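You operate a simulated robot arm through the tools that you are given. There is no shell and no other tool.

You run a simulated robot arm. Do the job below in one go: nothing can be reset, and whatever is moved stays where it is left.

JOB
Buff the purple single roller to size in sled 7, then stop.
Fine: lay it in before you start the stone; push the sled home till its display shows nought over.

Only the result counts: the job must be done as asked and must still hold three seconds after the hand-in. Knocking over, shifting, dropping, spilling or breaking anything else fails it.

ROBOT AND FRAMES
A 7-joint arm with a three-finger gripper, fixed in place. Base frame: the origin is at the foot of the arm, x ahead of it, y to its left, z up; the work surface is at about z = 895. Lengths are in mm, angles in rad, forces in N, time in s.
With the tool pointing down near the work surface it reaches from about 520 to 960 mm from the base axis. Its first joint turns from -2.897 to 2.897 rad. Payload 2.69 kg.
Tool frame: the origin (TCP) lies between the finger pads and is the grasp point; the fingertips stand 29 mm ahead of it; z points along the fingers, y is the line along which they close. Largest opening 120 mm; the body of the gripper starts 78 mm behind the TCP.
Orientation is that of the tool frame in the base frame, as a unit quaternion [x, y, z, w]. With the fingers straight down and closing along the base's y, the tool's x points along the base's -x, its y along +y and its z along -z.

CONTROLS
- The arm moves only by the tool nudge_tool. Its argument "motion" is a list of rows, each a list of 3 entries, a list of its own where there are three numbers: the turn, a rotation vector about the tool's x, y, z in rad, then the shift along the tool's x, y, z in mm, then the finger opening in mm, from 0 to 120. In form: [[[wx, wy, wz], [tx, ty, tz], grip], ...]. A call has 1 to 20 rows; each row is the pose to reach, as a shift and turn from the pose commanded when the call began, along the tool's axes at that moment. Each row takes 0.2 s and may step no farther than 50 mm and 0.15 rad from the row before; otherwise, or with a gripper value out of range, the whole call is refused. A pose out of reach is approached as far as the arm can. The call stops where the force on the tool passes 60 N (or 10 N more than at its start, if that is more) or the arm is blocked; 0.2 s more then pass. The fingers move at their own pace and stop on an object; they squeeze with about 31 N. The grip force told is the motor's: it shows also when the fingers shut on nothing. Time passes only in rows, and 0.2 s behind the last, so rows that repeat a pose let the fingers close. The reply holds the time, the measured pose of the TCP, the force on the tool along the base axes, the opening and the grip force, in the units named above and with some noise, with the torque about the TCP (base axes, N m) and any sound that the robot's microphone picked up.
- Cameras (640 x 400 px; columns grow to the right, rows downward): "scene" is fixed at [48.3, -499.6, 1489.7]; the picture's right is [0.50, -0.87, 0.00], its down [-0.43, -0.25, -0.87] and it looks along [0.75, 0.43, -0.50] (base axes); focal length 370 px, centre (320, 200). "wrist" rides on the gripper at [63, 0, -104] in the tool frame; the picture's right is [0.01, 1.00, 0.00], its down [-0.83, 0.00, -0.56] and it looks along [-0.56, 0.00, 0.83] (tool axes); focal length 275 px, centre (320, 200). There is no depth. A picture from a camera that has moved, and an enlarged one, comes with that camera's place and axes in the base frame and with its lens.
- get_image(camera): a new picture of that camera. It takes no simulated time.
- move_column(by): slides the trunk up (or, below 0, down) by that many mm; the arm rides with it, the base frame stays. It gives what a move gives, with no picture.
- zoom(camera, box): a new picture of the part [left, top, right, bottom] of that camera's present view, enlarged. It takes no simulated time.
- finish_job(): hands the job in; it is judged then, once.

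Places have to be worked out from the pictures, the camera data and where the tool is seen. Open the gripper and draw the arm clear of the work before you hand the job in, unless the task says otherwise.

The tools are called after "Request:" by a JSON object that holds its "fn" and its "kwargs". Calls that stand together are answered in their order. nudge_tool: Moves the arm, as the interface text tells. Its arguments: {"type":"object","properties":{"motion":{"type":"array"}},"required":["motion"]} The other tools are called the same way: move_column (by) slides the trunk up or down; get_image (camera) takes a picture; zoom (camera, box) takes an enlarged picture of a part of a camera's view; finish_job () hands the job in.

At the start:

```text
time: 0.0
tcp_pos: [556.6, -182.4, 1293.2]
tool_rot: [0.0, 1.0, -0.001, 0.0]
force: [0.0, -0.2, -1.0]
wrist_torque: [0.0, -0.02, 0.0]
width: 120.1
grasp_force: 0.0
trunk travel left (down, up): [-475.0, 111.0]
```

scene: 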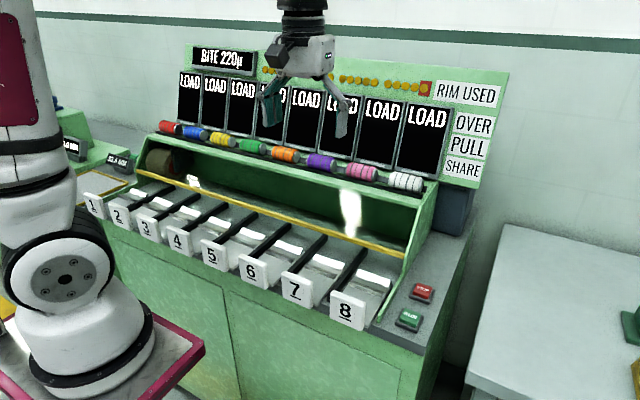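
wrist: 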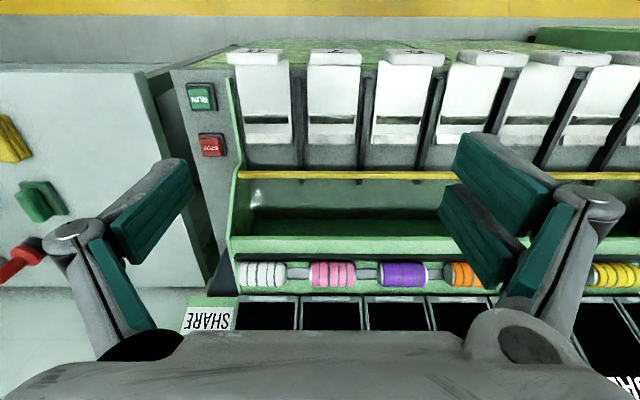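

I start by looking closely at the machine, its labels, rollers and sleds.

Request:
{"fn": "zoom", "kwargs": {"camera": "scene", "box": [140, 40, 340, 165]}}

Request:
{"fn": "zoom", "kwargs": {"camera": "scene", "box": [320, 60, 520, 185]}}

Request:
{"fn": "zoom", "kwargs": {"camera": "scene", "box": [240, 200, 440, 340]}}

Request:
{"fn": "zoom", "kwargs": {"camera": "wrist", "box": [180, 40, 440, 200]}}

Request:
{"fn": "zoom", "kwargs": {"camera": "wrist", "box": [220, 230, 480, 330]}}

Request:
{"fn": "zoom", "kwargs": {"camera": "scene", "box": [30, 90, 200, 220]}}

```text
3.20 times, centred on (240, 102) of scene
camera zoom: at [48.3, -499.6, 1489.7], right [0.5, -0.87, 0.0], down [-0.43, -0.25, -0.87], along [0.75, 0.43, -0.5], focal length 1183 px, centre (576, 512)
```

zoom: 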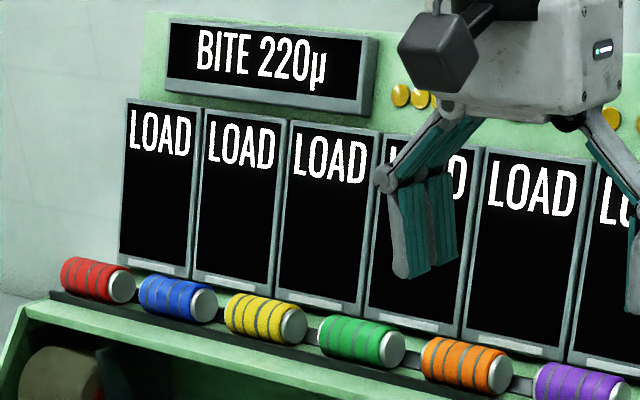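

```text
3.20 times, centred on (420, 122) of scene
camera zoom: at [48.3, -499.6, 1489.7], right [0.5, -0.87, 0.0], down [-0.43, -0.25, -0.87], along [0.75, 0.43, -0.5], focal length 1183 px, centre (0, 448)
```

zoom: 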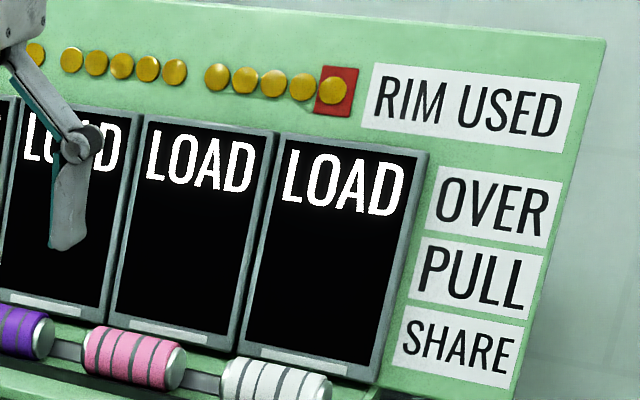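

```text
2.86 times, centred on (340, 270) of scene
camera zoom: at [48.3, -499.6, 1489.7], right [0.5, -0.87, 0.0], down [-0.43, -0.25, -0.87], along [0.75, 0.43, -0.5], focal length 1056 px, centre (263, 0)
```

zoom: 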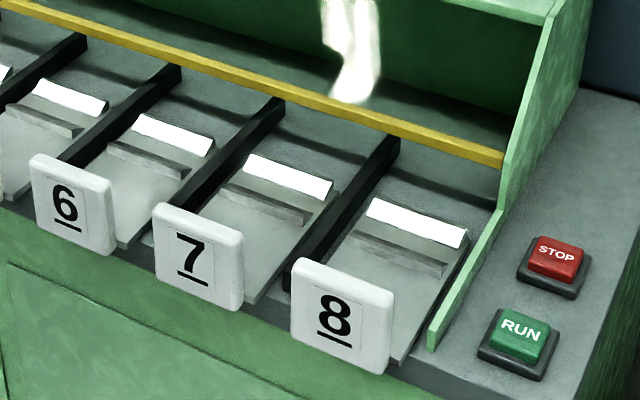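

```text
2.46 times, centred on (310, 120) of wrist
camera zoom: at [493.1, -181.7, 1399.6], right [-0.01, 1.0, 0.0], down [0.83, 0.0, 0.56], along [0.56, 0.0, -0.83], focal length 678 px, centre (345, 397)
```

zoom: 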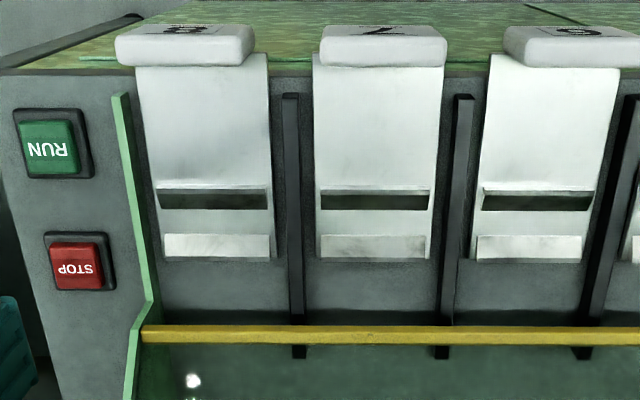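

```text
2.46 times, centred on (350, 280) of wrist
camera zoom: at [493.1, -181.7, 1399.6], right [-0.01, 1.0, 0.0], down [0.83, 0.0, 0.56], along [0.56, 0.0, -0.83], focal length 678 px, centre (246, 3)
```

zoom: 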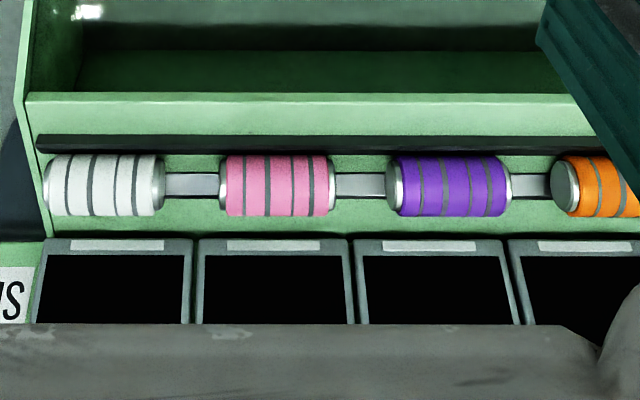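

```text
3.08 times, centred on (115, 155) of scene
camera zoom: at [48.3, -499.6, 1489.7], right [0.5, -0.87, 0.0], down [-0.43, -0.25, -0.87], along [0.75, 0.43, -0.5], focal length 1138 px, centre (951, 338)
```

zoom: 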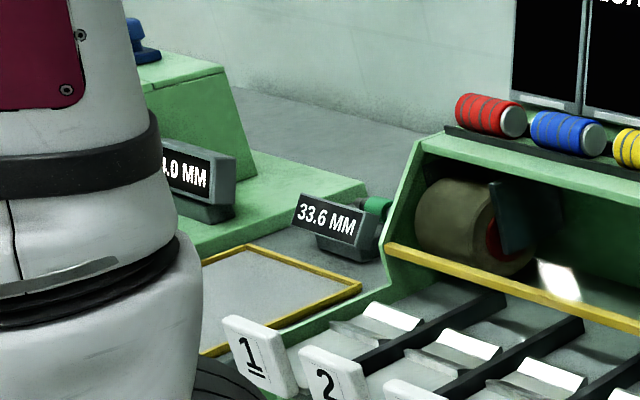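

The machine's layout is clear: sleds 1–8, rollers on the rack behind, RUN/STOP on the right. Before picking anything I'll look around for other purple rollers and at the side tables, moving the arm high and to the right first.

Request:
{"fn": "nudge_tool", "kwargs": {"motion": [[[0, 0, 0], [0, -50, 0], 120], [[0, 0, 0], [0, -100, 0], 120], [[0, 0, 0], [0, -150, 0], 120], [[0, 0, 0], [0, -200, 0], 120], [[0, 0, 0], [0, -250, 0], 120], [[0, 0, 0], [0, -300, 0], 120], [[0, 0, 0], [0, -300, 0], 120]]}}

Request:
{"fn": "get_image", "kwargs": {"camera": "wrist"}}

Request:
{"fn": "get_image", "kwargs": {"camera": "scene"}}

```text
time: 1.6
tcp_pos: [556.4, -481.8, 1294.6]
tool_rot: [0.0, 1.0, 0.0, 0.0]
force: [0.7, 0.4, 0.2]
wrist_torque: [-0.03, 0.01, 0.0]
width: 120.1
grasp_force: 0.0
trunk travel left (down, up): [-475.0, 111.0]
```

```text
taken
camera wrist: at [492.6, -481.2, 1401.1], right [-0.01, 1.0, 0.0], down [0.83, 0.0, 0.56], along [0.56, 0.0, -0.83], focal length 275 px, centre (320, 200)
```

wrist: 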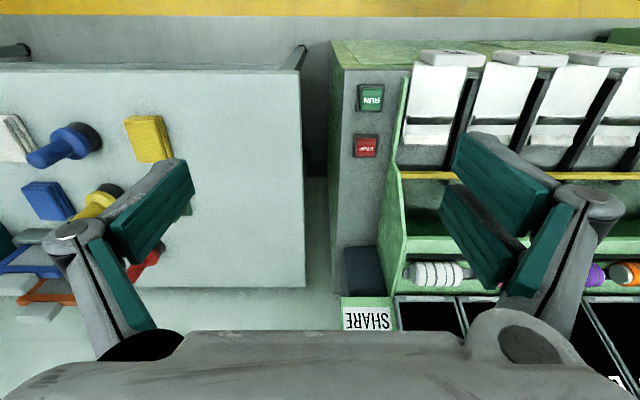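

```text
taken
```

scene: 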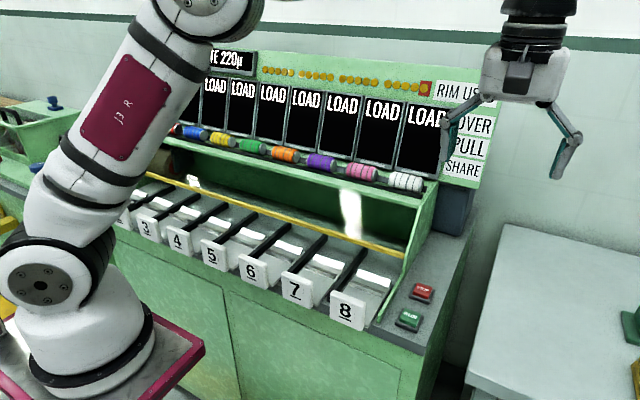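

The right table holds colored tools. Let me zoom in on it, and on the rims/buttons.

Request:
{"fn": "zoom", "kwargs": {"camera": "wrist", "box": [0, 80, 320, 340]}}

Request:
{"fn": "zoom", "kwargs": {"camera": "scene", "box": [200, 40, 500, 200]}}

Request:
{"fn": "zoom", "kwargs": {"camera": "scene", "box": [0, 80, 100, 240]}}

```text
1.54 times, centred on (160, 210) of wrist
camera zoom: at [492.6, -481.2, 1401.1], right [-0.01, 1.0, 0.0], down [0.83, 0.0, 0.56], along [0.56, 0.0, -0.83], focal length 424 px, centre (566, 185)
```

zoom: 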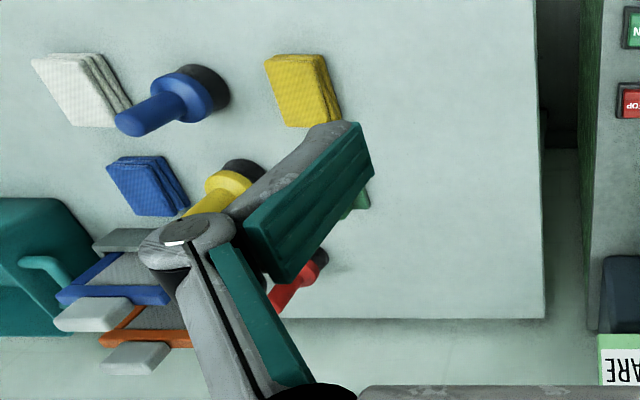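

```text
2.13 times, centred on (350, 120) of scene
camera zoom: at [48.3, -499.6, 1489.7], right [0.5, -0.87, 0.0], down [-0.43, -0.25, -0.87], along [0.75, 0.43, -0.5], focal length 789 px, centre (256, 371)
```

zoom: 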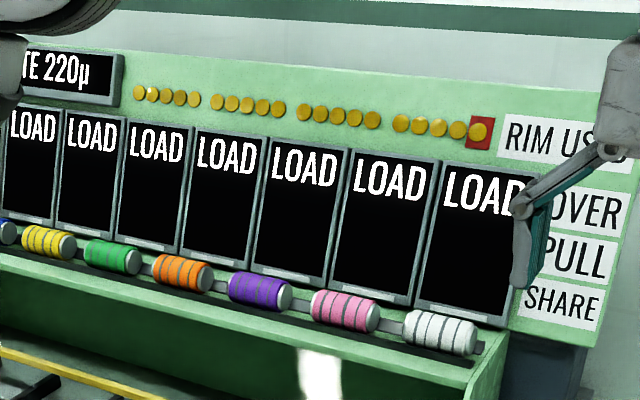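

```text
2.50 times, centred on (50, 160) of scene
camera zoom: at [48.3, -499.6, 1489.7], right [0.5, -0.87, 0.0], down [-0.43, -0.25, -0.87], along [0.75, 0.43, -0.5], focal length 924 px, centre (995, 300)
```

zoom: 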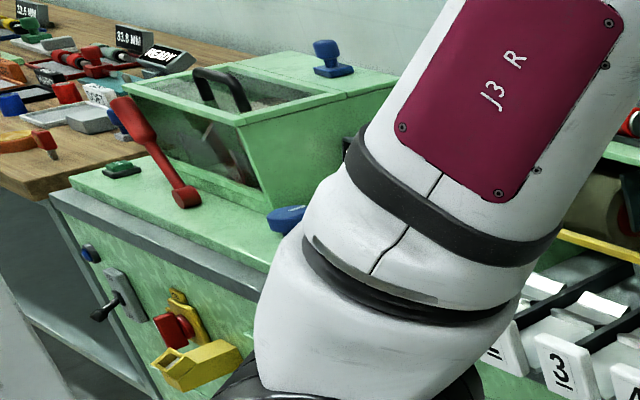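

Now I look at the left side, swinging the arm high to the left.

Request:
{"fn": "nudge_tool", "kwargs": {"motion": [[[0, 0, 0], [0, 50, 0], 120], [[0, 0, 0], [0, 100, 0], 120], [[0, 0, 0], [0, 150, 0], 120], [[0, 0, 0], [0, 200, 0], 120], [[0, 0, 0], [0, 250, 0], 120], [[0, 0, 0], [0, 300, 0], 120], [[0, 0, 0], [0, 350, 0], 120], [[0, 0, 0], [0, 400, 0], 120], [[0, 0, 0], [0, 450, 0], 120], [[0, 0, 0], [0, 500, 0], 120], [[0, 0, 0], [0, 550, 0], 120], [[0, 0, 0], [0, 600, 0], 120], [[0, 0, 0], [0, 650, 0], 120], [[0, 0, 0], [0, 700, 0], 120], [[0, 0, 0], [0, 750, 0], 120], [[0, 0, 0], [0, 750, 0], 120]]}}

Request:
{"fn": "get_image", "kwargs": {"camera": "wrist"}}

Request:
{"fn": "get_image", "kwargs": {"camera": "scene"}}

```text
time: 5.0
tcp_pos: [554.2, 266.2, 1296.4]
tool_rot: [0.0, 1.0, 0.0, 0.001]
force: [0.0, -0.1, 0.5]
wrist_torque: [0.02, 0.0, -0.01]
width: 120.1
grasp_force: 0.1
trunk travel left (down, up): [-475.0, 111.0]
```

```text
taken
camera wrist: at [490.7, 267.4, 1401.1], right [-0.01, 1.0, 0.0], down [0.83, 0.0, 0.56], along [0.56, 0.0, -0.83], focal length 275 px, centre (320, 200)
```

wrist: 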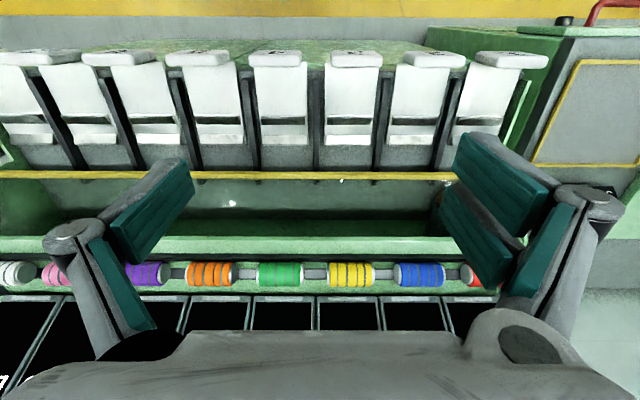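

```text
taken
```

scene: 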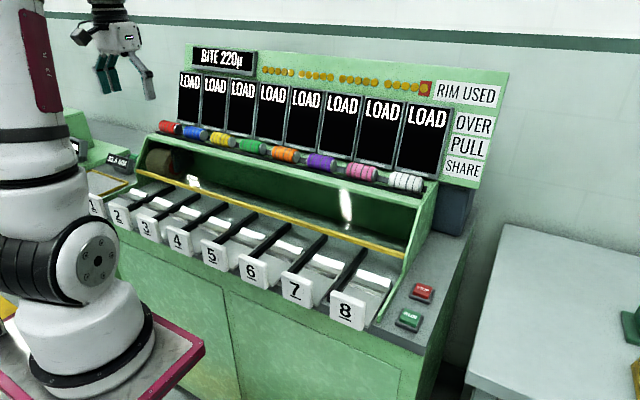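

Nothing new on the machine itself. I look further left at the bench to be sure there is no other purple roller there.

Request:
{"fn": "nudge_tool", "kwargs": {"motion": [[[0, 0, -0.14], [25, 35, 0], 120], [[0, 0, -0.28], [50, 70, 0], 120], [[0, 0, -0.42], [75, 105, 0], 120], [[0, 0, -0.56], [100, 140, 0], 120], [[0, 0, -0.7], [125, 165, 0], 120], [[0, 0, -0.84], [155, 185, 0], 120], [[0, 0, -0.98], [185, 205, 0], 120], [[0, 0, -1.12], [215, 225, 0], 120], [[0, 0, -1.26], [245, 240, 0], 120], [[0, 0, -1.26], [245, 240, 0], 120]]}}

Request:
{"fn": "get_image", "kwargs": {"camera": "wrist"}}

Request:
{"fn": "get_image", "kwargs": {"camera": "scene"}}

```text
time: 7.2
tcp_pos: [320.4, 505.2, 1290.5]
tool_rot: [-0.582, 0.813, -0.001, -0.002]
force: [0.4, -0.2, -0.4]
wrist_torque: [0.01, 0.02, 0.0]
width: 119.9
grasp_force: 0.0
trunk travel left (down, up): [-475.0, 111.0]
```

```text
taken
camera wrist: at [300.1, 448.3, 1396.2], right [-0.95, 0.32, 0.0], down [0.27, 0.79, 0.55], along [0.17, 0.52, -0.84], focal length 275 px, centre (320, 200)
```

wrist: 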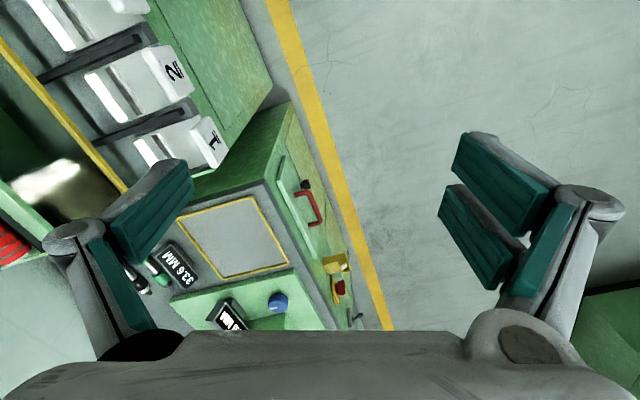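

```text
taken
```

scene: 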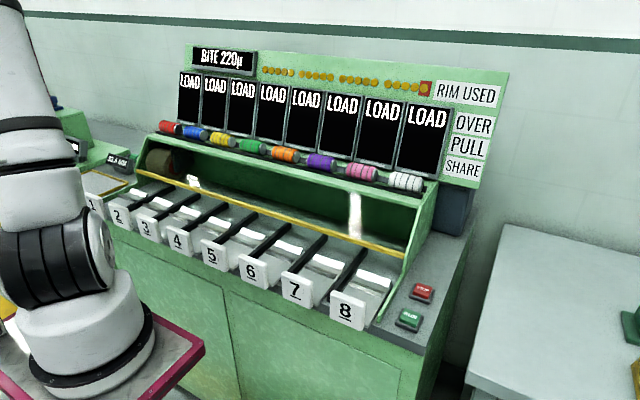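

Request:
{"fn": "zoom", "kwargs": {"camera": "wrist", "box": [100, 180, 380, 340]}}

Request:
{"fn": "zoom", "kwargs": {"camera": "scene", "box": [50, 90, 210, 220]}}

Request:
{"fn": "zoom", "kwargs": {"camera": "scene", "box": [250, 130, 450, 260]}}

```text
2.29 times, centred on (240, 260) of wrist
camera zoom: at [300.1, 448.3, 1396.2], right [-0.95, 0.32, 0.0], down [0.27, 0.79, 0.55], along [0.17, 0.52, -0.84], focal length 629 px, centre (503, 63)
```

zoom: 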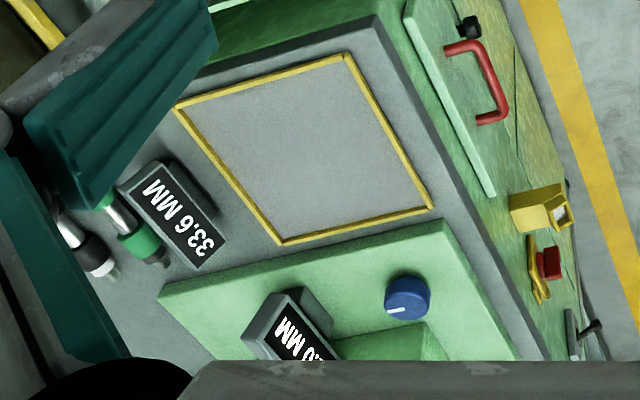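

```text
3.08 times, centred on (130, 155) of scene
camera zoom: at [48.3, -499.6, 1489.7], right [0.5, -0.87, 0.0], down [-0.43, -0.25, -0.87], along [0.75, 0.43, -0.5], focal length 1138 px, centre (905, 338)
```

zoom: 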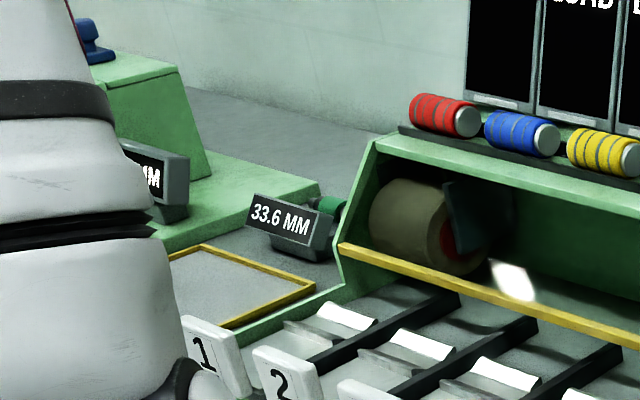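

```text
3.08 times, centred on (350, 195) of scene
camera zoom: at [48.3, -499.6, 1489.7], right [0.5, -0.87, 0.0], down [-0.43, -0.25, -0.87], along [0.75, 0.43, -0.5], focal length 1138 px, centre (228, 215)
```

zoom: 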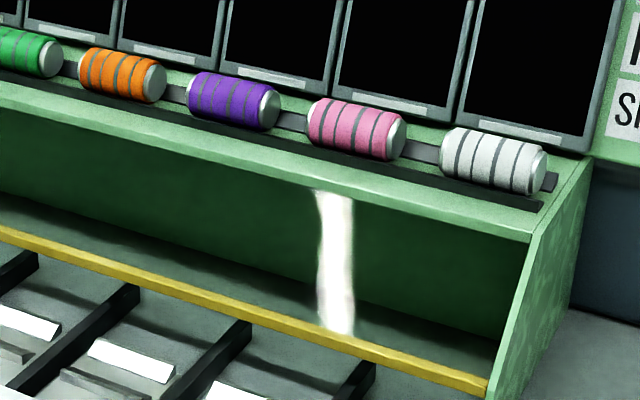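

No other rollers to the left; the purple one on the rack (about x 883, y −31, z 1062) is the workpiece. I return to above sled 7 for a close look at the cradle.

Request:
{"fn": "nudge_tool", "kwargs": {"motion": [[[0, 0, 0.14], [16.7, -33.1, 0], 120], [[0, 0, 0.28], [33.4, -66.2, 0], 120], [[0, 0, 0.42], [50.2, -99.3, 0], 120], [[0, 0, 0.56], [66.9, -132.4, 0], 120], [[0, 0, 0.7], [83.6, -165.6, 0], 120], [[0, 0, 0.84], [100.3, -198.7, 0], 120], [[0, 0, 0.98], [117, -231.8, 0], 120], [[0, 0, 1.12], [133.8, -264.9, 0], 120], [[0, 0, 1.245], [150.5, -298, 0], 120], [[0, 0, 1.245], [195.3, -313.2, 0], 120], [[0, 0, 1.245], [240, -328.4, 0], 120], [[0, 0, 1.245], [284.8, -343.7, 0], 120], [[0, 0, 1.245], [329.6, -358.9, 0], 120], [[0, 0, 1.245], [374.4, -374.1, 0], 120], [[0, 0, 1.245], [419.2, -389.3, 0], 120], [[0, 0, 1.245], [463.9, -404.6, 0], 120], [[0, 0, 1.245], [508.7, -419.8, 0], 120], [[0, 0, 1.245], [553.5, -435, 0], 120], [[0, 0, 1.245], [553.5, -435, 0], 120]]}}

Request:
{"fn": "get_image", "kwargs": {"camera": "wrist"}}

```text
time: 11.2
tcp_pos: [555.8, -153.3, 1295.7]
tool_rot: [-0.009, 1.0, 0.0, 0.0]
force: [-1.2, -0.5, 0.5]
wrist_torque: [-0.02, 0.01, -0.01]
width: 120.1
grasp_force: 0.1
trunk travel left (down, up): [-475.0, 111.0]
```

```text
taken
camera wrist: at [492.2, -152.8, 1401.2], right [-0.02, 1.0, 0.0], down [0.83, 0.02, 0.56], along [0.56, 0.01, -0.83], focal length 275 px, centre (320, 200)
```

wrist: 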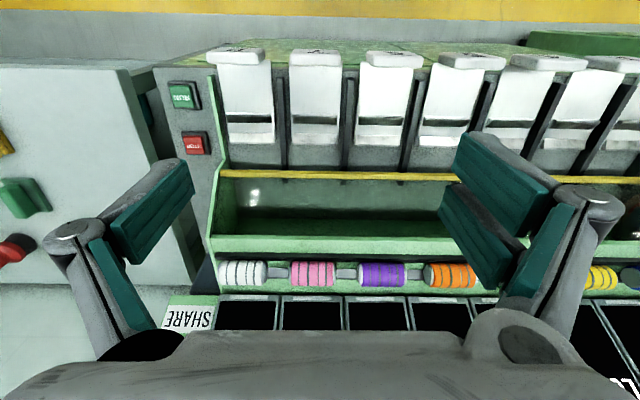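

I descend to view the sled 7 cradle closely, correcting the small yaw.

Request:
{"fn": "nudge_tool", "kwargs": {"motion": [[[0, 0, 0.005], [15, -2, 40], 120], [[0, 0, 0.01], [30, -4, 80], 120], [[0, 0, 0.016], [45, -6, 120], 120], [[0, 0, 0.018], [60, -7, 165], 120], [[0, 0, 0.018], [60, -7, 165], 120]]}}

Request:
{"fn": "get_image", "kwargs": {"camera": "wrist"}}

Request:
{"fn": "zoom", "kwargs": {"camera": "wrist", "box": [160, 20, 480, 220]}}

```text
time: 12.4
tcp_pos: [494.3, -160.6, 1131.9]
tool_rot: [0.001, 1.0, 0.0, 0.0]
force: [1.0, -0.3, 0.1]
wrist_torque: [-0.03, 0.0, 0.03]
width: 119.9
grasp_force: 0.1
trunk travel left (down, up): [-475.0, 111.0]
```

```text
taken
camera wrist: at [430.6, -159.4, 1237.4], right [0.0, 1.0, 0.0], down [0.83, 0.0, 0.56], along [0.56, 0.0, -0.83], focal length 275 px, centre (320, 200)
```

wrist: 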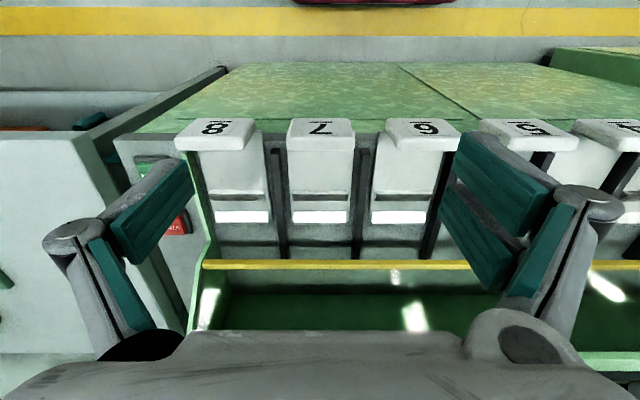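

```text
2.00 times, centred on (320, 120) of wrist
camera zoom: at [430.6, -159.4, 1237.4], right [0.0, 1.0, 0.0], down [0.83, 0.0, 0.56], along [0.56, 0.0, -0.83], focal length 551 px, centre (320, 360)
```

zoom: 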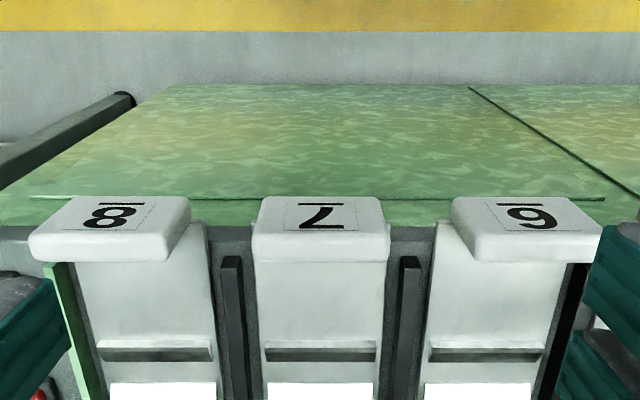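

Request:
{"fn": "nudge_tool", "kwargs": {"motion": [[[0, 0, 0], [-30, 0, 25], 120], [[0, 0, 0], [-60, 0, 50], 120], [[0, 0, 0], [-60, 0, 50], 120]]}}

Request:
{"fn": "get_image", "kwargs": {"camera": "wrist"}}

Request:
{"fn": "zoom", "kwargs": {"camera": "wrist", "box": [200, 50, 440, 200]}}

Request:
{"fn": "zoom", "kwargs": {"camera": "wrist", "box": [200, 180, 440, 330]}}

```text
time: 13.2
tcp_pos: [553.2, -159.7, 1079.9]
tool_rot: [0.002, 1.0, -0.001, 0.0]
force: [-1.3, 0.6, 0.1]
wrist_torque: [0.0, 0.02, 0.03]
width: 120.1
grasp_force: 0.1
trunk travel left (down, up): [-475.0, 111.0]
```

```text
taken
camera wrist: at [490.0, -159.1, 1185.8], right [0.0, 1.0, 0.0], down [0.83, 0.0, 0.56], along [0.56, 0.0, -0.83], focal length 275 px, centre (320, 200)
```

wrist: 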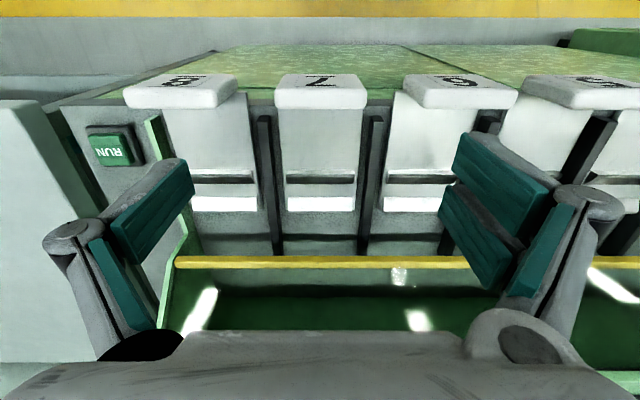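

```text
2.67 times, centred on (320, 125) of wrist
camera zoom: at [490.0, -159.1, 1185.8], right [0.0, 1.0, 0.0], down [0.83, 0.0, 0.56], along [0.56, 0.0, -0.83], focal length 734 px, centre (320, 400)
```

zoom: 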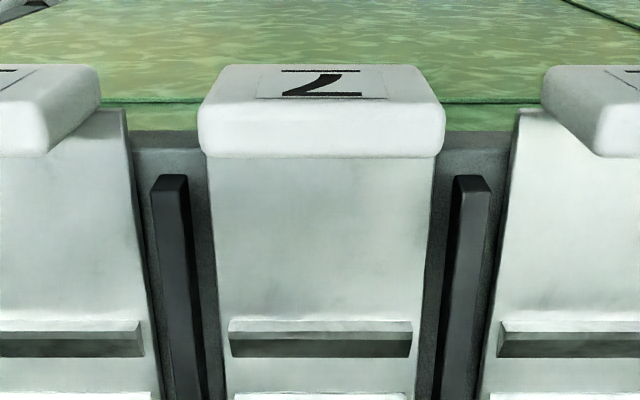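

```text
2.67 times, centred on (320, 255) of wrist
camera zoom: at [490.0, -159.1, 1185.8], right [0.0, 1.0, 0.0], down [0.83, 0.0, 0.56], along [0.56, 0.0, -0.83], focal length 734 px, centre (320, 53)
```

zoom: 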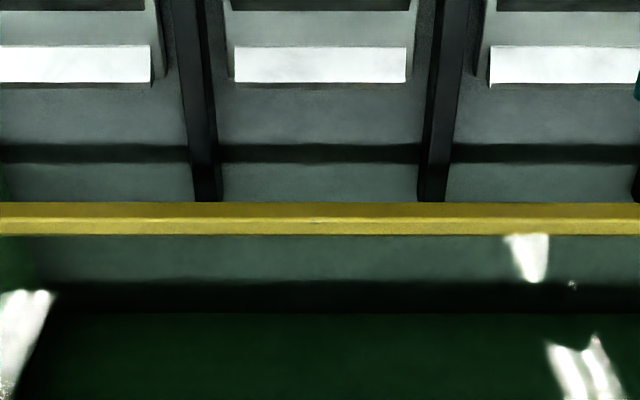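

The sled has a V-cradle centred near x≈670, y≈−159 with its floor about z≈890. Now I move up and toward the purple roller for a close view.

Request:
{"fn": "nudge_tool", "kwargs": {"motion": [[[0, 0, 0], [0, 0, -40], 120], [[0, 0, 0], [0, 0, -80], 120], [[0, 0, 0], [0, 0, -120], 120], [[0, 0, 0], [-35, 30, -130], 120], [[0, 0, 0], [-70, 60, -140], 120], [[0, 0, 0], [-105, 90, -140], 120], [[0, 0, 0], [-140, 115, -140], 120], [[0, 0, 0], [-175, 129, -140], 120], [[0, 0, 0], [-175, 129, -140], 120]]}}

Request:
{"fn": "get_image", "kwargs": {"camera": "wrist"}}

Request:
{"fn": "zoom", "kwargs": {"camera": "wrist", "box": [200, 120, 440, 270]}}

Request:
{"fn": "get_image", "kwargs": {"camera": "scene"}}

```text
time: 15.2
tcp_pos: [733.5, -30.8, 1221.3]
tool_rot: [0.0, 1.0, 0.0, 0.0]
force: [0.1, 0.0, 0.1]
wrist_torque: [0.02, -0.01, 0.02]
width: 120.3
grasp_force: 0.1
trunk travel left (down, up): [-475.0, 111.0]
```

```text
taken
camera wrist: at [669.3, -30.7, 1326.4], right [0.0, 1.0, 0.0], down [0.83, 0.0, 0.56], along [0.56, 0.0, -0.83], focal length 275 px, centre (320, 200)
```

wrist: 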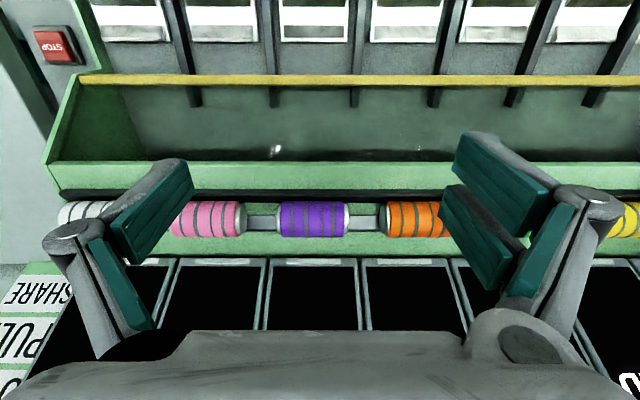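

```text
2.67 times, centred on (320, 195) of wrist
camera zoom: at [669.3, -30.7, 1326.4], right [0.0, 1.0, 0.0], down [0.83, 0.0, 0.56], along [0.56, 0.0, -0.83], focal length 734 px, centre (320, 213)
```

zoom: 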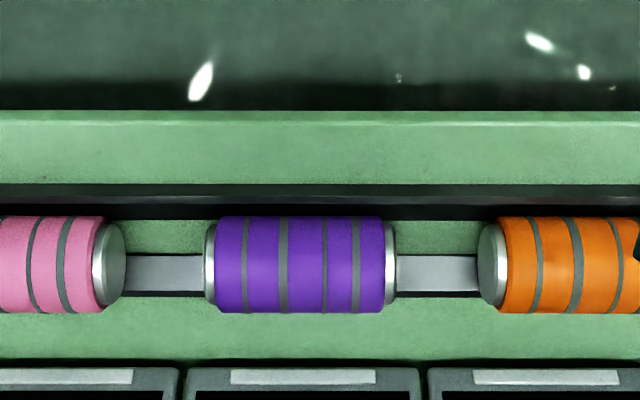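

```text
taken
```

scene: 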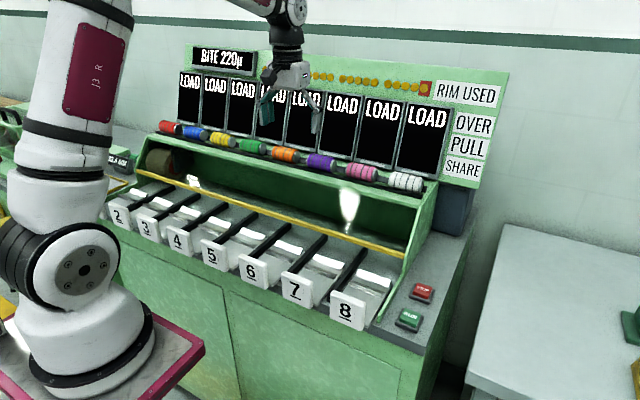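

The purple roller is at roughly (870, −40, 1070), 85 mm long. I zoom in on the scene view for a better fix on it and the rack profile.

Request:
{"fn": "zoom", "kwargs": {"camera": "scene", "box": [270, 130, 370, 195]}}

Request:
{"fn": "zoom", "kwargs": {"camera": "scene", "box": [360, 150, 460, 215]}}

Request:
{"fn": "zoom", "kwargs": {"camera": "wrist", "box": [250, 180, 380, 260]}}

```text
6.15 times, centred on (320, 162) of scene
camera zoom: at [48.3, -499.6, 1489.7], right [0.5, -0.87, 0.0], down [-0.43, -0.25, -0.87], along [0.75, 0.43, -0.5], focal length 2275 px, centre (320, 431)
```

zoom: 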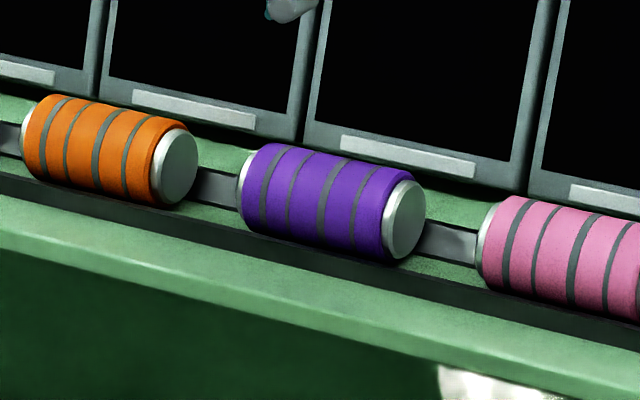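

```text
6.15 times, centred on (410, 182) of scene
camera zoom: at [48.3, -499.6, 1489.7], right [0.5, -0.87, 0.0], down [-0.43, -0.25, -0.87], along [0.75, 0.43, -0.5], focal length 2275 px, centre (-234, 308)
```

zoom: 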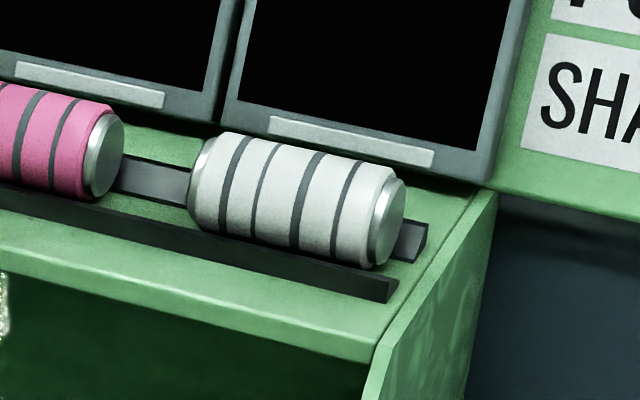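

```text
4.92 times, centred on (315, 220) of wrist
camera zoom: at [669.3, -30.7, 1326.4], right [0.0, 1.0, 0.0], down [0.83, 0.0, 0.56], along [0.56, 0.0, -0.83], focal length 1355 px, centre (345, 102)
```

zoom: 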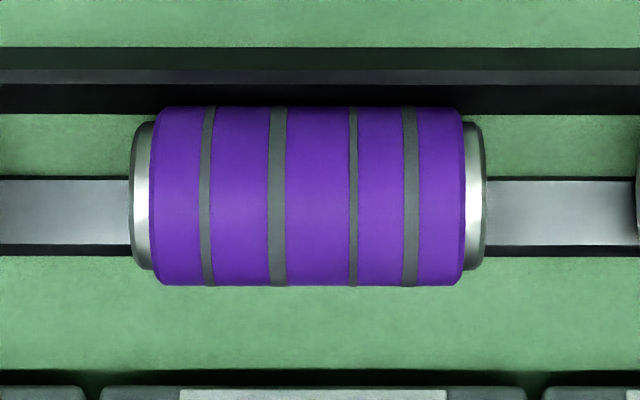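

Request:
{"fn": "nudge_tool", "kwargs": {"motion": [[[0, 0, 0], [-28, -4, 30], 120], [[0, 0, 0], [-56, -9, 60], 120], [[0, 0, 0], [-56, -9, 60], 120]]}}

Request:
{"fn": "get_image", "kwargs": {"camera": "wrist"}}

Request:
{"fn": "zoom", "kwargs": {"camera": "wrist", "box": [220, 140, 420, 265]}}

```text
time: 16.0
tcp_pos: [789.1, -43.2, 1161.0]
tool_rot: [0.001, 1.0, 0.0, 0.0]
force: [-0.5, -0.1, -0.1]
wrist_torque: [-0.01, -0.01, -0.02]
width: 119.8
grasp_force: 0.1
trunk travel left (down, up): [-475.0, 111.0]
```

```text
taken
camera wrist: at [725.4, -40.5, 1266.4], right [0.0, 1.0, 0.0], down [0.83, 0.0, 0.56], along [0.56, 0.0, -0.83], focal length 275 px, centre (320, 200)
```

wrist: 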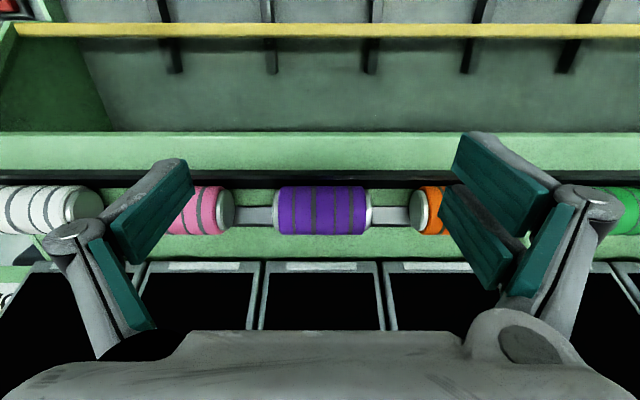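

```text
3.20 times, centred on (320, 202) of wrist
camera zoom: at [725.4, -40.5, 1266.4], right [0.0, 1.0, 0.0], down [0.83, 0.0, 0.56], along [0.56, 0.0, -0.83], focal length 881 px, centre (320, 192)
```

zoom: 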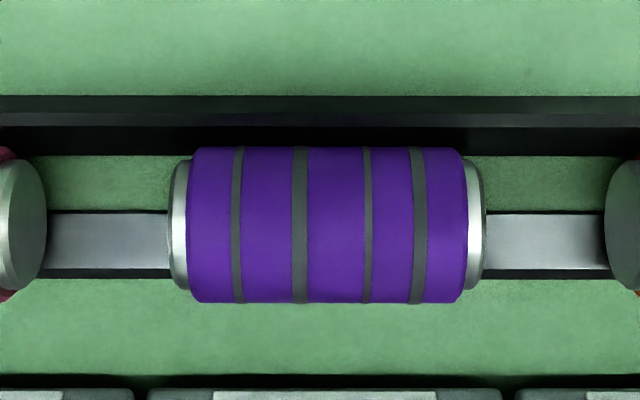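

To pin down depth I take a sideways baseline: shift the camera 100 mm in +y at the same height, and view again.

Request:
{"fn": "nudge_tool", "kwargs": {"motion": [[[0, 0, 0], [0, 40, 0], 120], [[0, 0, 0], [0, 80, 0], 120], [[0, 0, 0], [0, 110, 0], 120], [[0, 0, 0], [0, 110, 0], 120]]}}

Request:
{"fn": "get_image", "kwargs": {"camera": "wrist"}}

Request:
{"fn": "zoom", "kwargs": {"camera": "wrist", "box": [130, 140, 330, 265]}}

Request:
{"fn": "get_image", "kwargs": {"camera": "scene"}}

```text
time: 17.0
tcp_pos: [789.1, 68.6, 1162.6]
tool_rot: [0.0, 1.0, 0.0, 0.001]
force: [-0.3, -0.4, -0.8]
wrist_torque: [0.0, -0.01, -0.01]
width: 120.2
grasp_force: 0.0
trunk travel left (down, up): [-475.0, 111.0]
```

```text
taken
camera wrist: at [726.0, 69.5, 1267.4], right [0.0, 1.0, 0.0], down [0.83, 0.0, 0.56], along [0.56, 0.0, -0.83], focal length 275 px, centre (320, 200)
```

wrist: 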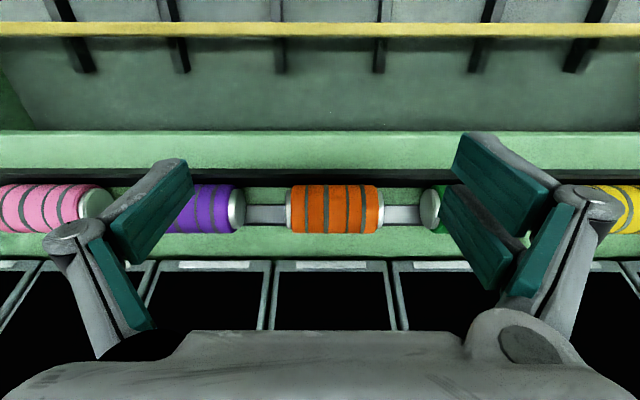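

```text
3.20 times, centred on (230, 202) of wrist
camera zoom: at [726.0, 69.5, 1267.4], right [0.0, 1.0, 0.0], down [0.83, 0.0, 0.56], along [0.56, 0.0, -0.83], focal length 881 px, centre (608, 192)
```

zoom: 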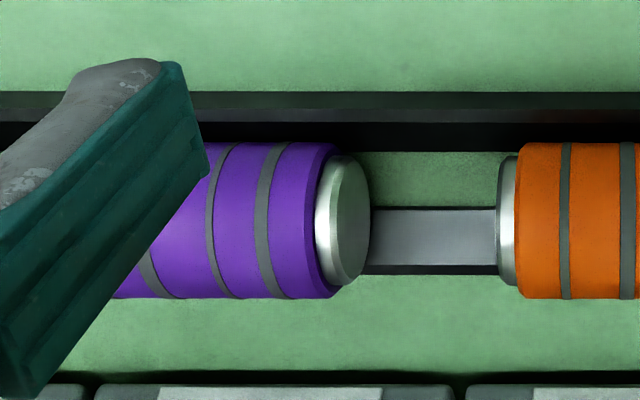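

```text
taken
```

scene: 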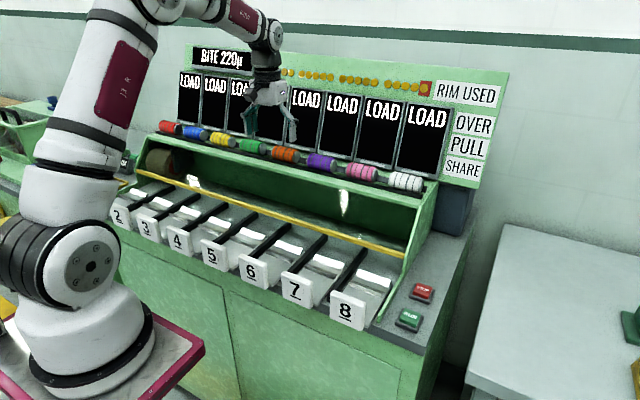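

Triangulated: purple roller centre ≈ (863, −39, 1077), length ≈80, end-cap Ø≈35, neighbours 40 mm away. I move above it with the fingers opened to 100 so they straddle its end faces.

Request:
{"fn": "nudge_tool", "kwargs": {"motion": [[[0, 0, 0], [-20, -30, 4], 110], [[0, 0, 0], [-40, -60, 8], 104], [[0, 0, 0], [-60, -90, 12], 100], [[0, 0, 0], [-74, -107.6, 12], 100], [[0, 0, 0], [-74, -107.6, 12], 100]]}}

Request:
{"fn": "get_image", "kwargs": {"camera": "wrist"}}

Request:
{"fn": "zoom", "kwargs": {"camera": "scene", "box": [240, 60, 400, 200]}}

```text
time: 18.2
tcp_pos: [861.5, -39.1, 1148.4]
tool_rot: [0.001, 1.0, 0.0, 0.0]
force: [0.2, 0.1, -0.6]
wrist_torque: [-0.01, -0.04, -0.03]
width: 99.9
grasp_force: 0.1
trunk travel left (down, up): [-475.0, 111.0]
```

```text
taken
camera wrist: at [797.8, -37.9, 1253.6], right [0.0, 1.0, 0.0], down [0.83, 0.0, 0.56], along [0.56, 0.0, -0.83], focal length 275 px, centre (320, 200)
```

wrist: 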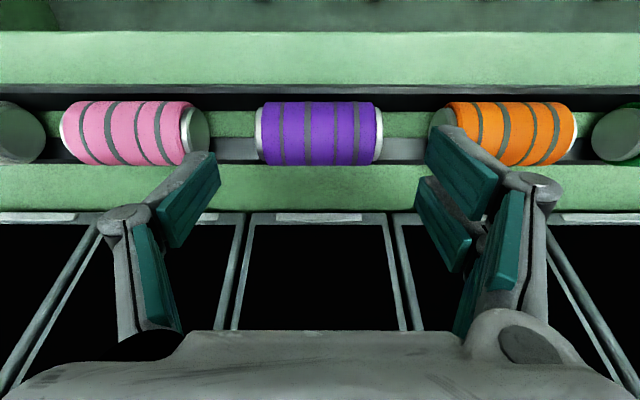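

```text
2.86 times, centred on (320, 130) of scene
camera zoom: at [48.3, -499.6, 1489.7], right [0.5, -0.87, 0.0], down [-0.43, -0.25, -0.87], along [0.75, 0.43, -0.5], focal length 1056 px, centre (320, 400)
```

zoom: 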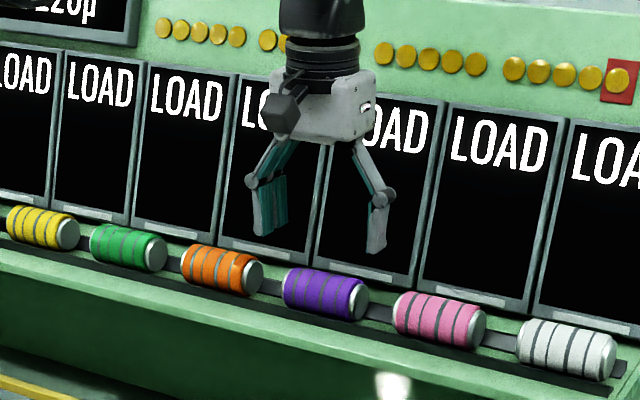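

The gripper is centred above the purple roller. I descend in small steps to TCP z≈1096 so the tips reach about 10 mm below the roller's axis.

Request:
{"fn": "nudge_tool", "kwargs": {"motion": [[[0, 0, 0], [-1, 0, 20], 100], [[0, 0, 0], [-1, 0, 38], 100], [[0, 0, 0], [-1, 0, 46], 100], [[0, 0, 0], [-1, 0, 53], 100], [[0, 0, 0], [-1, 0, 53], 100]]}}

Request:
{"fn": "get_image", "kwargs": {"camera": "wrist"}}

Request:
{"fn": "zoom", "kwargs": {"camera": "scene", "box": [260, 90, 380, 190]}}

```text
time: 19.4
tcp_pos: [861.9, -38.4, 1094.1]
tool_rot: [0.0, 1.0, 0.0, 0.0]
force: [0.5, 0.4, -0.5]
wrist_torque: [0.0, -0.04, 0.02]
width: 99.9
grasp_force: 0.0
trunk travel left (down, up): [-475.0, 111.0]
```

```text
taken
camera wrist: at [798.5, -36.9, 1199.8], right [0.0, 1.0, 0.0], down [0.83, 0.0, 0.56], along [0.56, 0.0, -0.83], focal length 275 px, centre (320, 200)
```

wrist: 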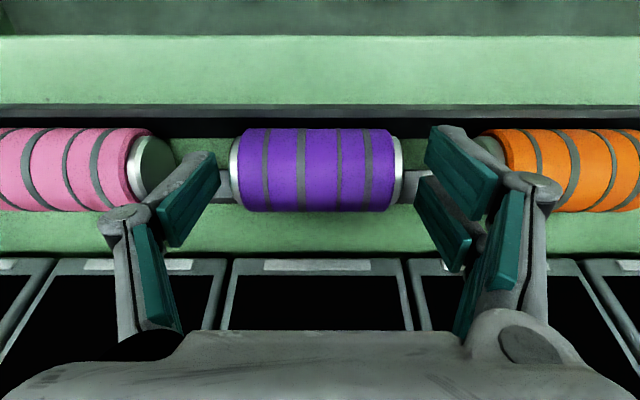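

```text
4.00 times, centred on (320, 140) of scene
camera zoom: at [48.3, -499.6, 1489.7], right [0.5, -0.87, 0.0], down [-0.43, -0.25, -0.87], along [0.75, 0.43, -0.5], focal length 1479 px, centre (320, 440)
```

zoom: 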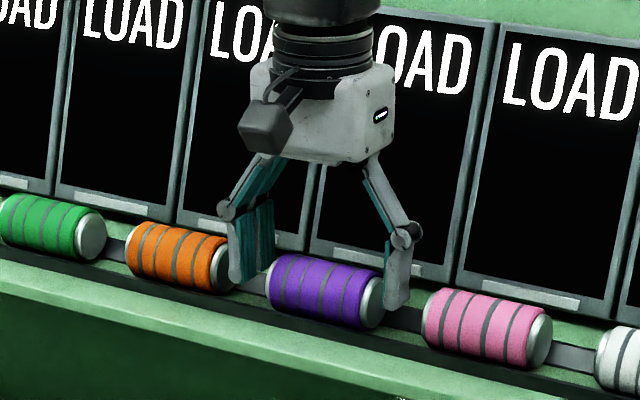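

The fingers straddle the roller's end caps. I close the grip on it.

Request:
{"fn": "nudge_tool", "kwargs": {"motion": [[[0, 0, 0], [0, 0, 0], 80], [[0, 0, 0], [0, 0, 0], 60], [[0, 0, 0], [0, 0, 0], 60], [[0, 0, 0], [0, 0, 0], 60]]}}

Request:
{"fn": "get_image", "kwargs": {"camera": "wrist"}}

```text
time: 20.4
tcp_pos: [861.6, -39.3, 1094.9]
tool_rot: [0.001, 1.0, -0.001, 0.0]
force: [0.5, -3.1, 4.1]
wrist_torque: [-0.32, -0.01, -0.03]
width: 79.8
grasp_force: 31.0
trunk travel left (down, up): [-475.0, 111.0]
```

```text
taken
camera wrist: at [798.4, -37.5, 1200.1], right [0.0, 1.0, 0.0], down [0.83, 0.0, 0.56], along [0.56, 0.0, -0.83], focal length 275 px, centre (320, 200)
```

wrist: 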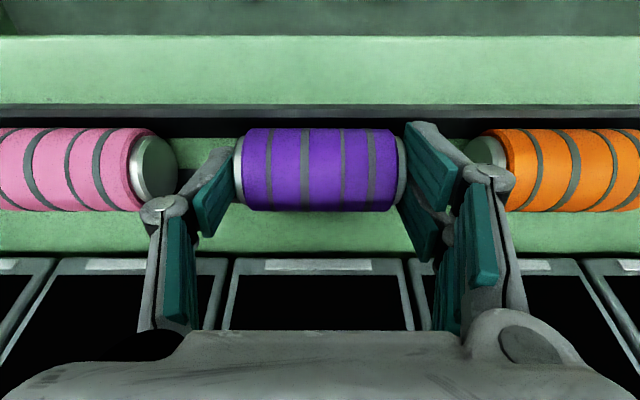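

Gripped at 79.8 mm wide with 31 N. I lift gently and check.

Request:
{"fn": "nudge_tool", "kwargs": {"motion": [[[0, 0, 0], [0, 0, -8], 60], [[0, 0, 0], [0, 0, -20], 60], [[0, 0, 0], [0, 0, -40], 60], [[0, 0, 0], [0, 0, -65], 60], [[0, 0, 0], [0, 0, -90], 60], [[0, 0, 0], [0, 0, -90], 60]]}}

Request:
{"fn": "get_image", "kwargs": {"camera": "wrist"}}

Request:
{"fn": "get_image", "kwargs": {"camera": "scene"}}

```text
time: 21.8
tcp_pos: [862.8, -40.1, 1185.4]
tool_rot: [0.0, 1.0, 0.001, 0.001]
force: [1.2, 0.4, -0.9]
wrist_torque: [0.01, 0.03, 0.02]
width: 79.5
grasp_force: 30.8
trunk travel left (down, up): [-475.0, 111.0]
```

```text
taken
camera wrist: at [799.8, -37.6, 1291.1], right [0.0, 1.0, 0.0], down [0.83, 0.0, 0.56], along [0.56, 0.0, -0.83], focal length 275 px, centre (320, 200)
```

wrist: 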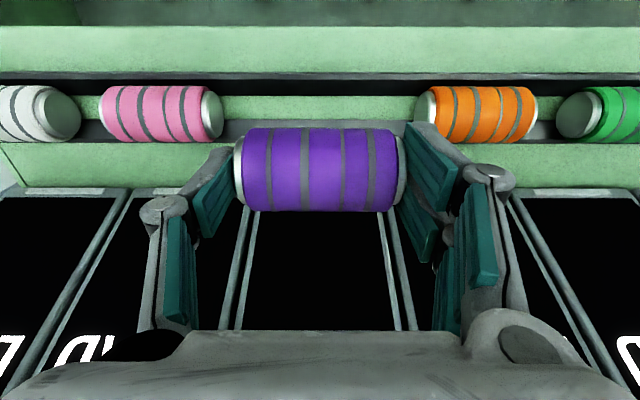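

```text
taken
```

scene: 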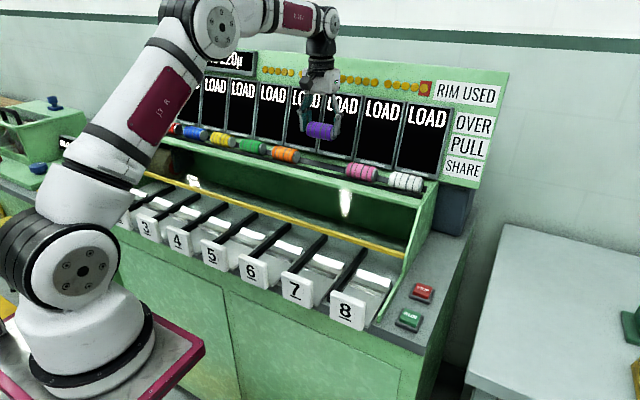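

Lifted cleanly. I carry it back and across to above sled 7.

Request:
{"fn": "nudge_tool", "kwargs": {"motion": [[[0, 0, 0], [40, 0, 0], 60], [[0, 0, 0], [75, -25, 0], 60], [[0, 0, 0], [105, -55, 0], 60], [[0, 0, 0], [135, -85, 0], 60], [[0, 0, 0], [165, -110, 0], 60], [[0, 0, 0], [194, -121, 0], 60], [[0, 0, 0], [194, -121, 0], 60]]}}

Request:
{"fn": "get_image", "kwargs": {"camera": "wrist"}}

Request:
{"fn": "get_image", "kwargs": {"camera": "scene"}}

```text
time: 23.4
tcp_pos: [669.1, -161.0, 1184.7]
tool_rot: [0.0, 1.0, 0.0, 0.001]
force: [1.1, 0.1, -3.4]
wrist_torque: [0.02, 0.02, -0.02]
width: 79.6
grasp_force: 31.7
trunk travel left (down, up): [-475.0, 111.0]
```

```text
taken
camera wrist: at [605.1, -159.5, 1290.5], right [0.0, 1.0, 0.0], down [0.83, 0.0, 0.56], along [0.56, 0.0, -0.83], focal length 275 px, centre (320, 200)
```

wrist: 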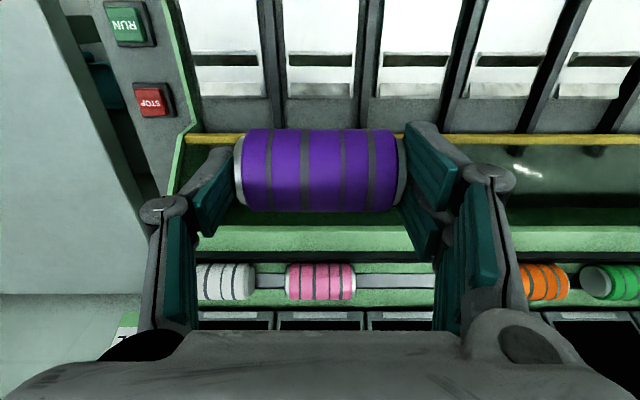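

```text
taken
```

scene: 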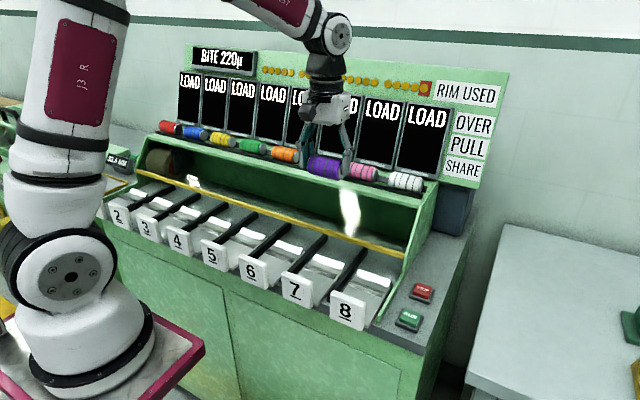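

Let me zoom on the sled 7 cradle from this vantage to triangulate its V position.

Request:
{"fn": "zoom", "kwargs": {"camera": "wrist", "box": [240, 20, 400, 120]}}

Request:
{"fn": "zoom", "kwargs": {"camera": "scene", "box": [270, 220, 400, 310]}}

```text
4.00 times, centred on (320, 70) of wrist
camera zoom: at [605.1, -159.5, 1290.5], right [0.0, 1.0, 0.0], down [0.83, 0.0, 0.56], along [0.56, 0.0, -0.83], focal length 1101 px, centre (320, 720)
```

zoom: 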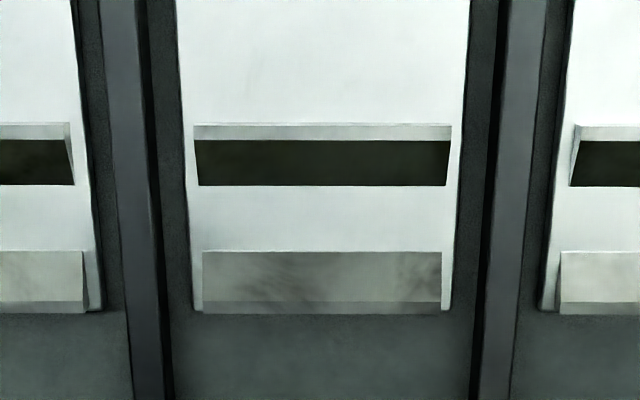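

```text
4.44 times, centred on (335, 265) of scene
camera zoom: at [48.3, -499.6, 1489.7], right [0.5, -0.87, 0.0], down [-0.43, -0.25, -0.87], along [0.75, 0.43, -0.5], focal length 1643 px, centre (253, -89)
```

zoom: 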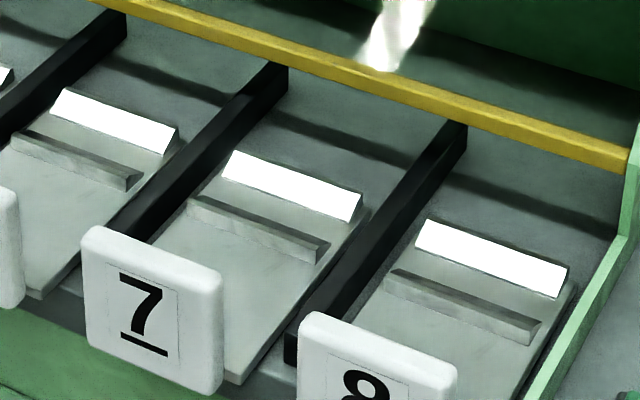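

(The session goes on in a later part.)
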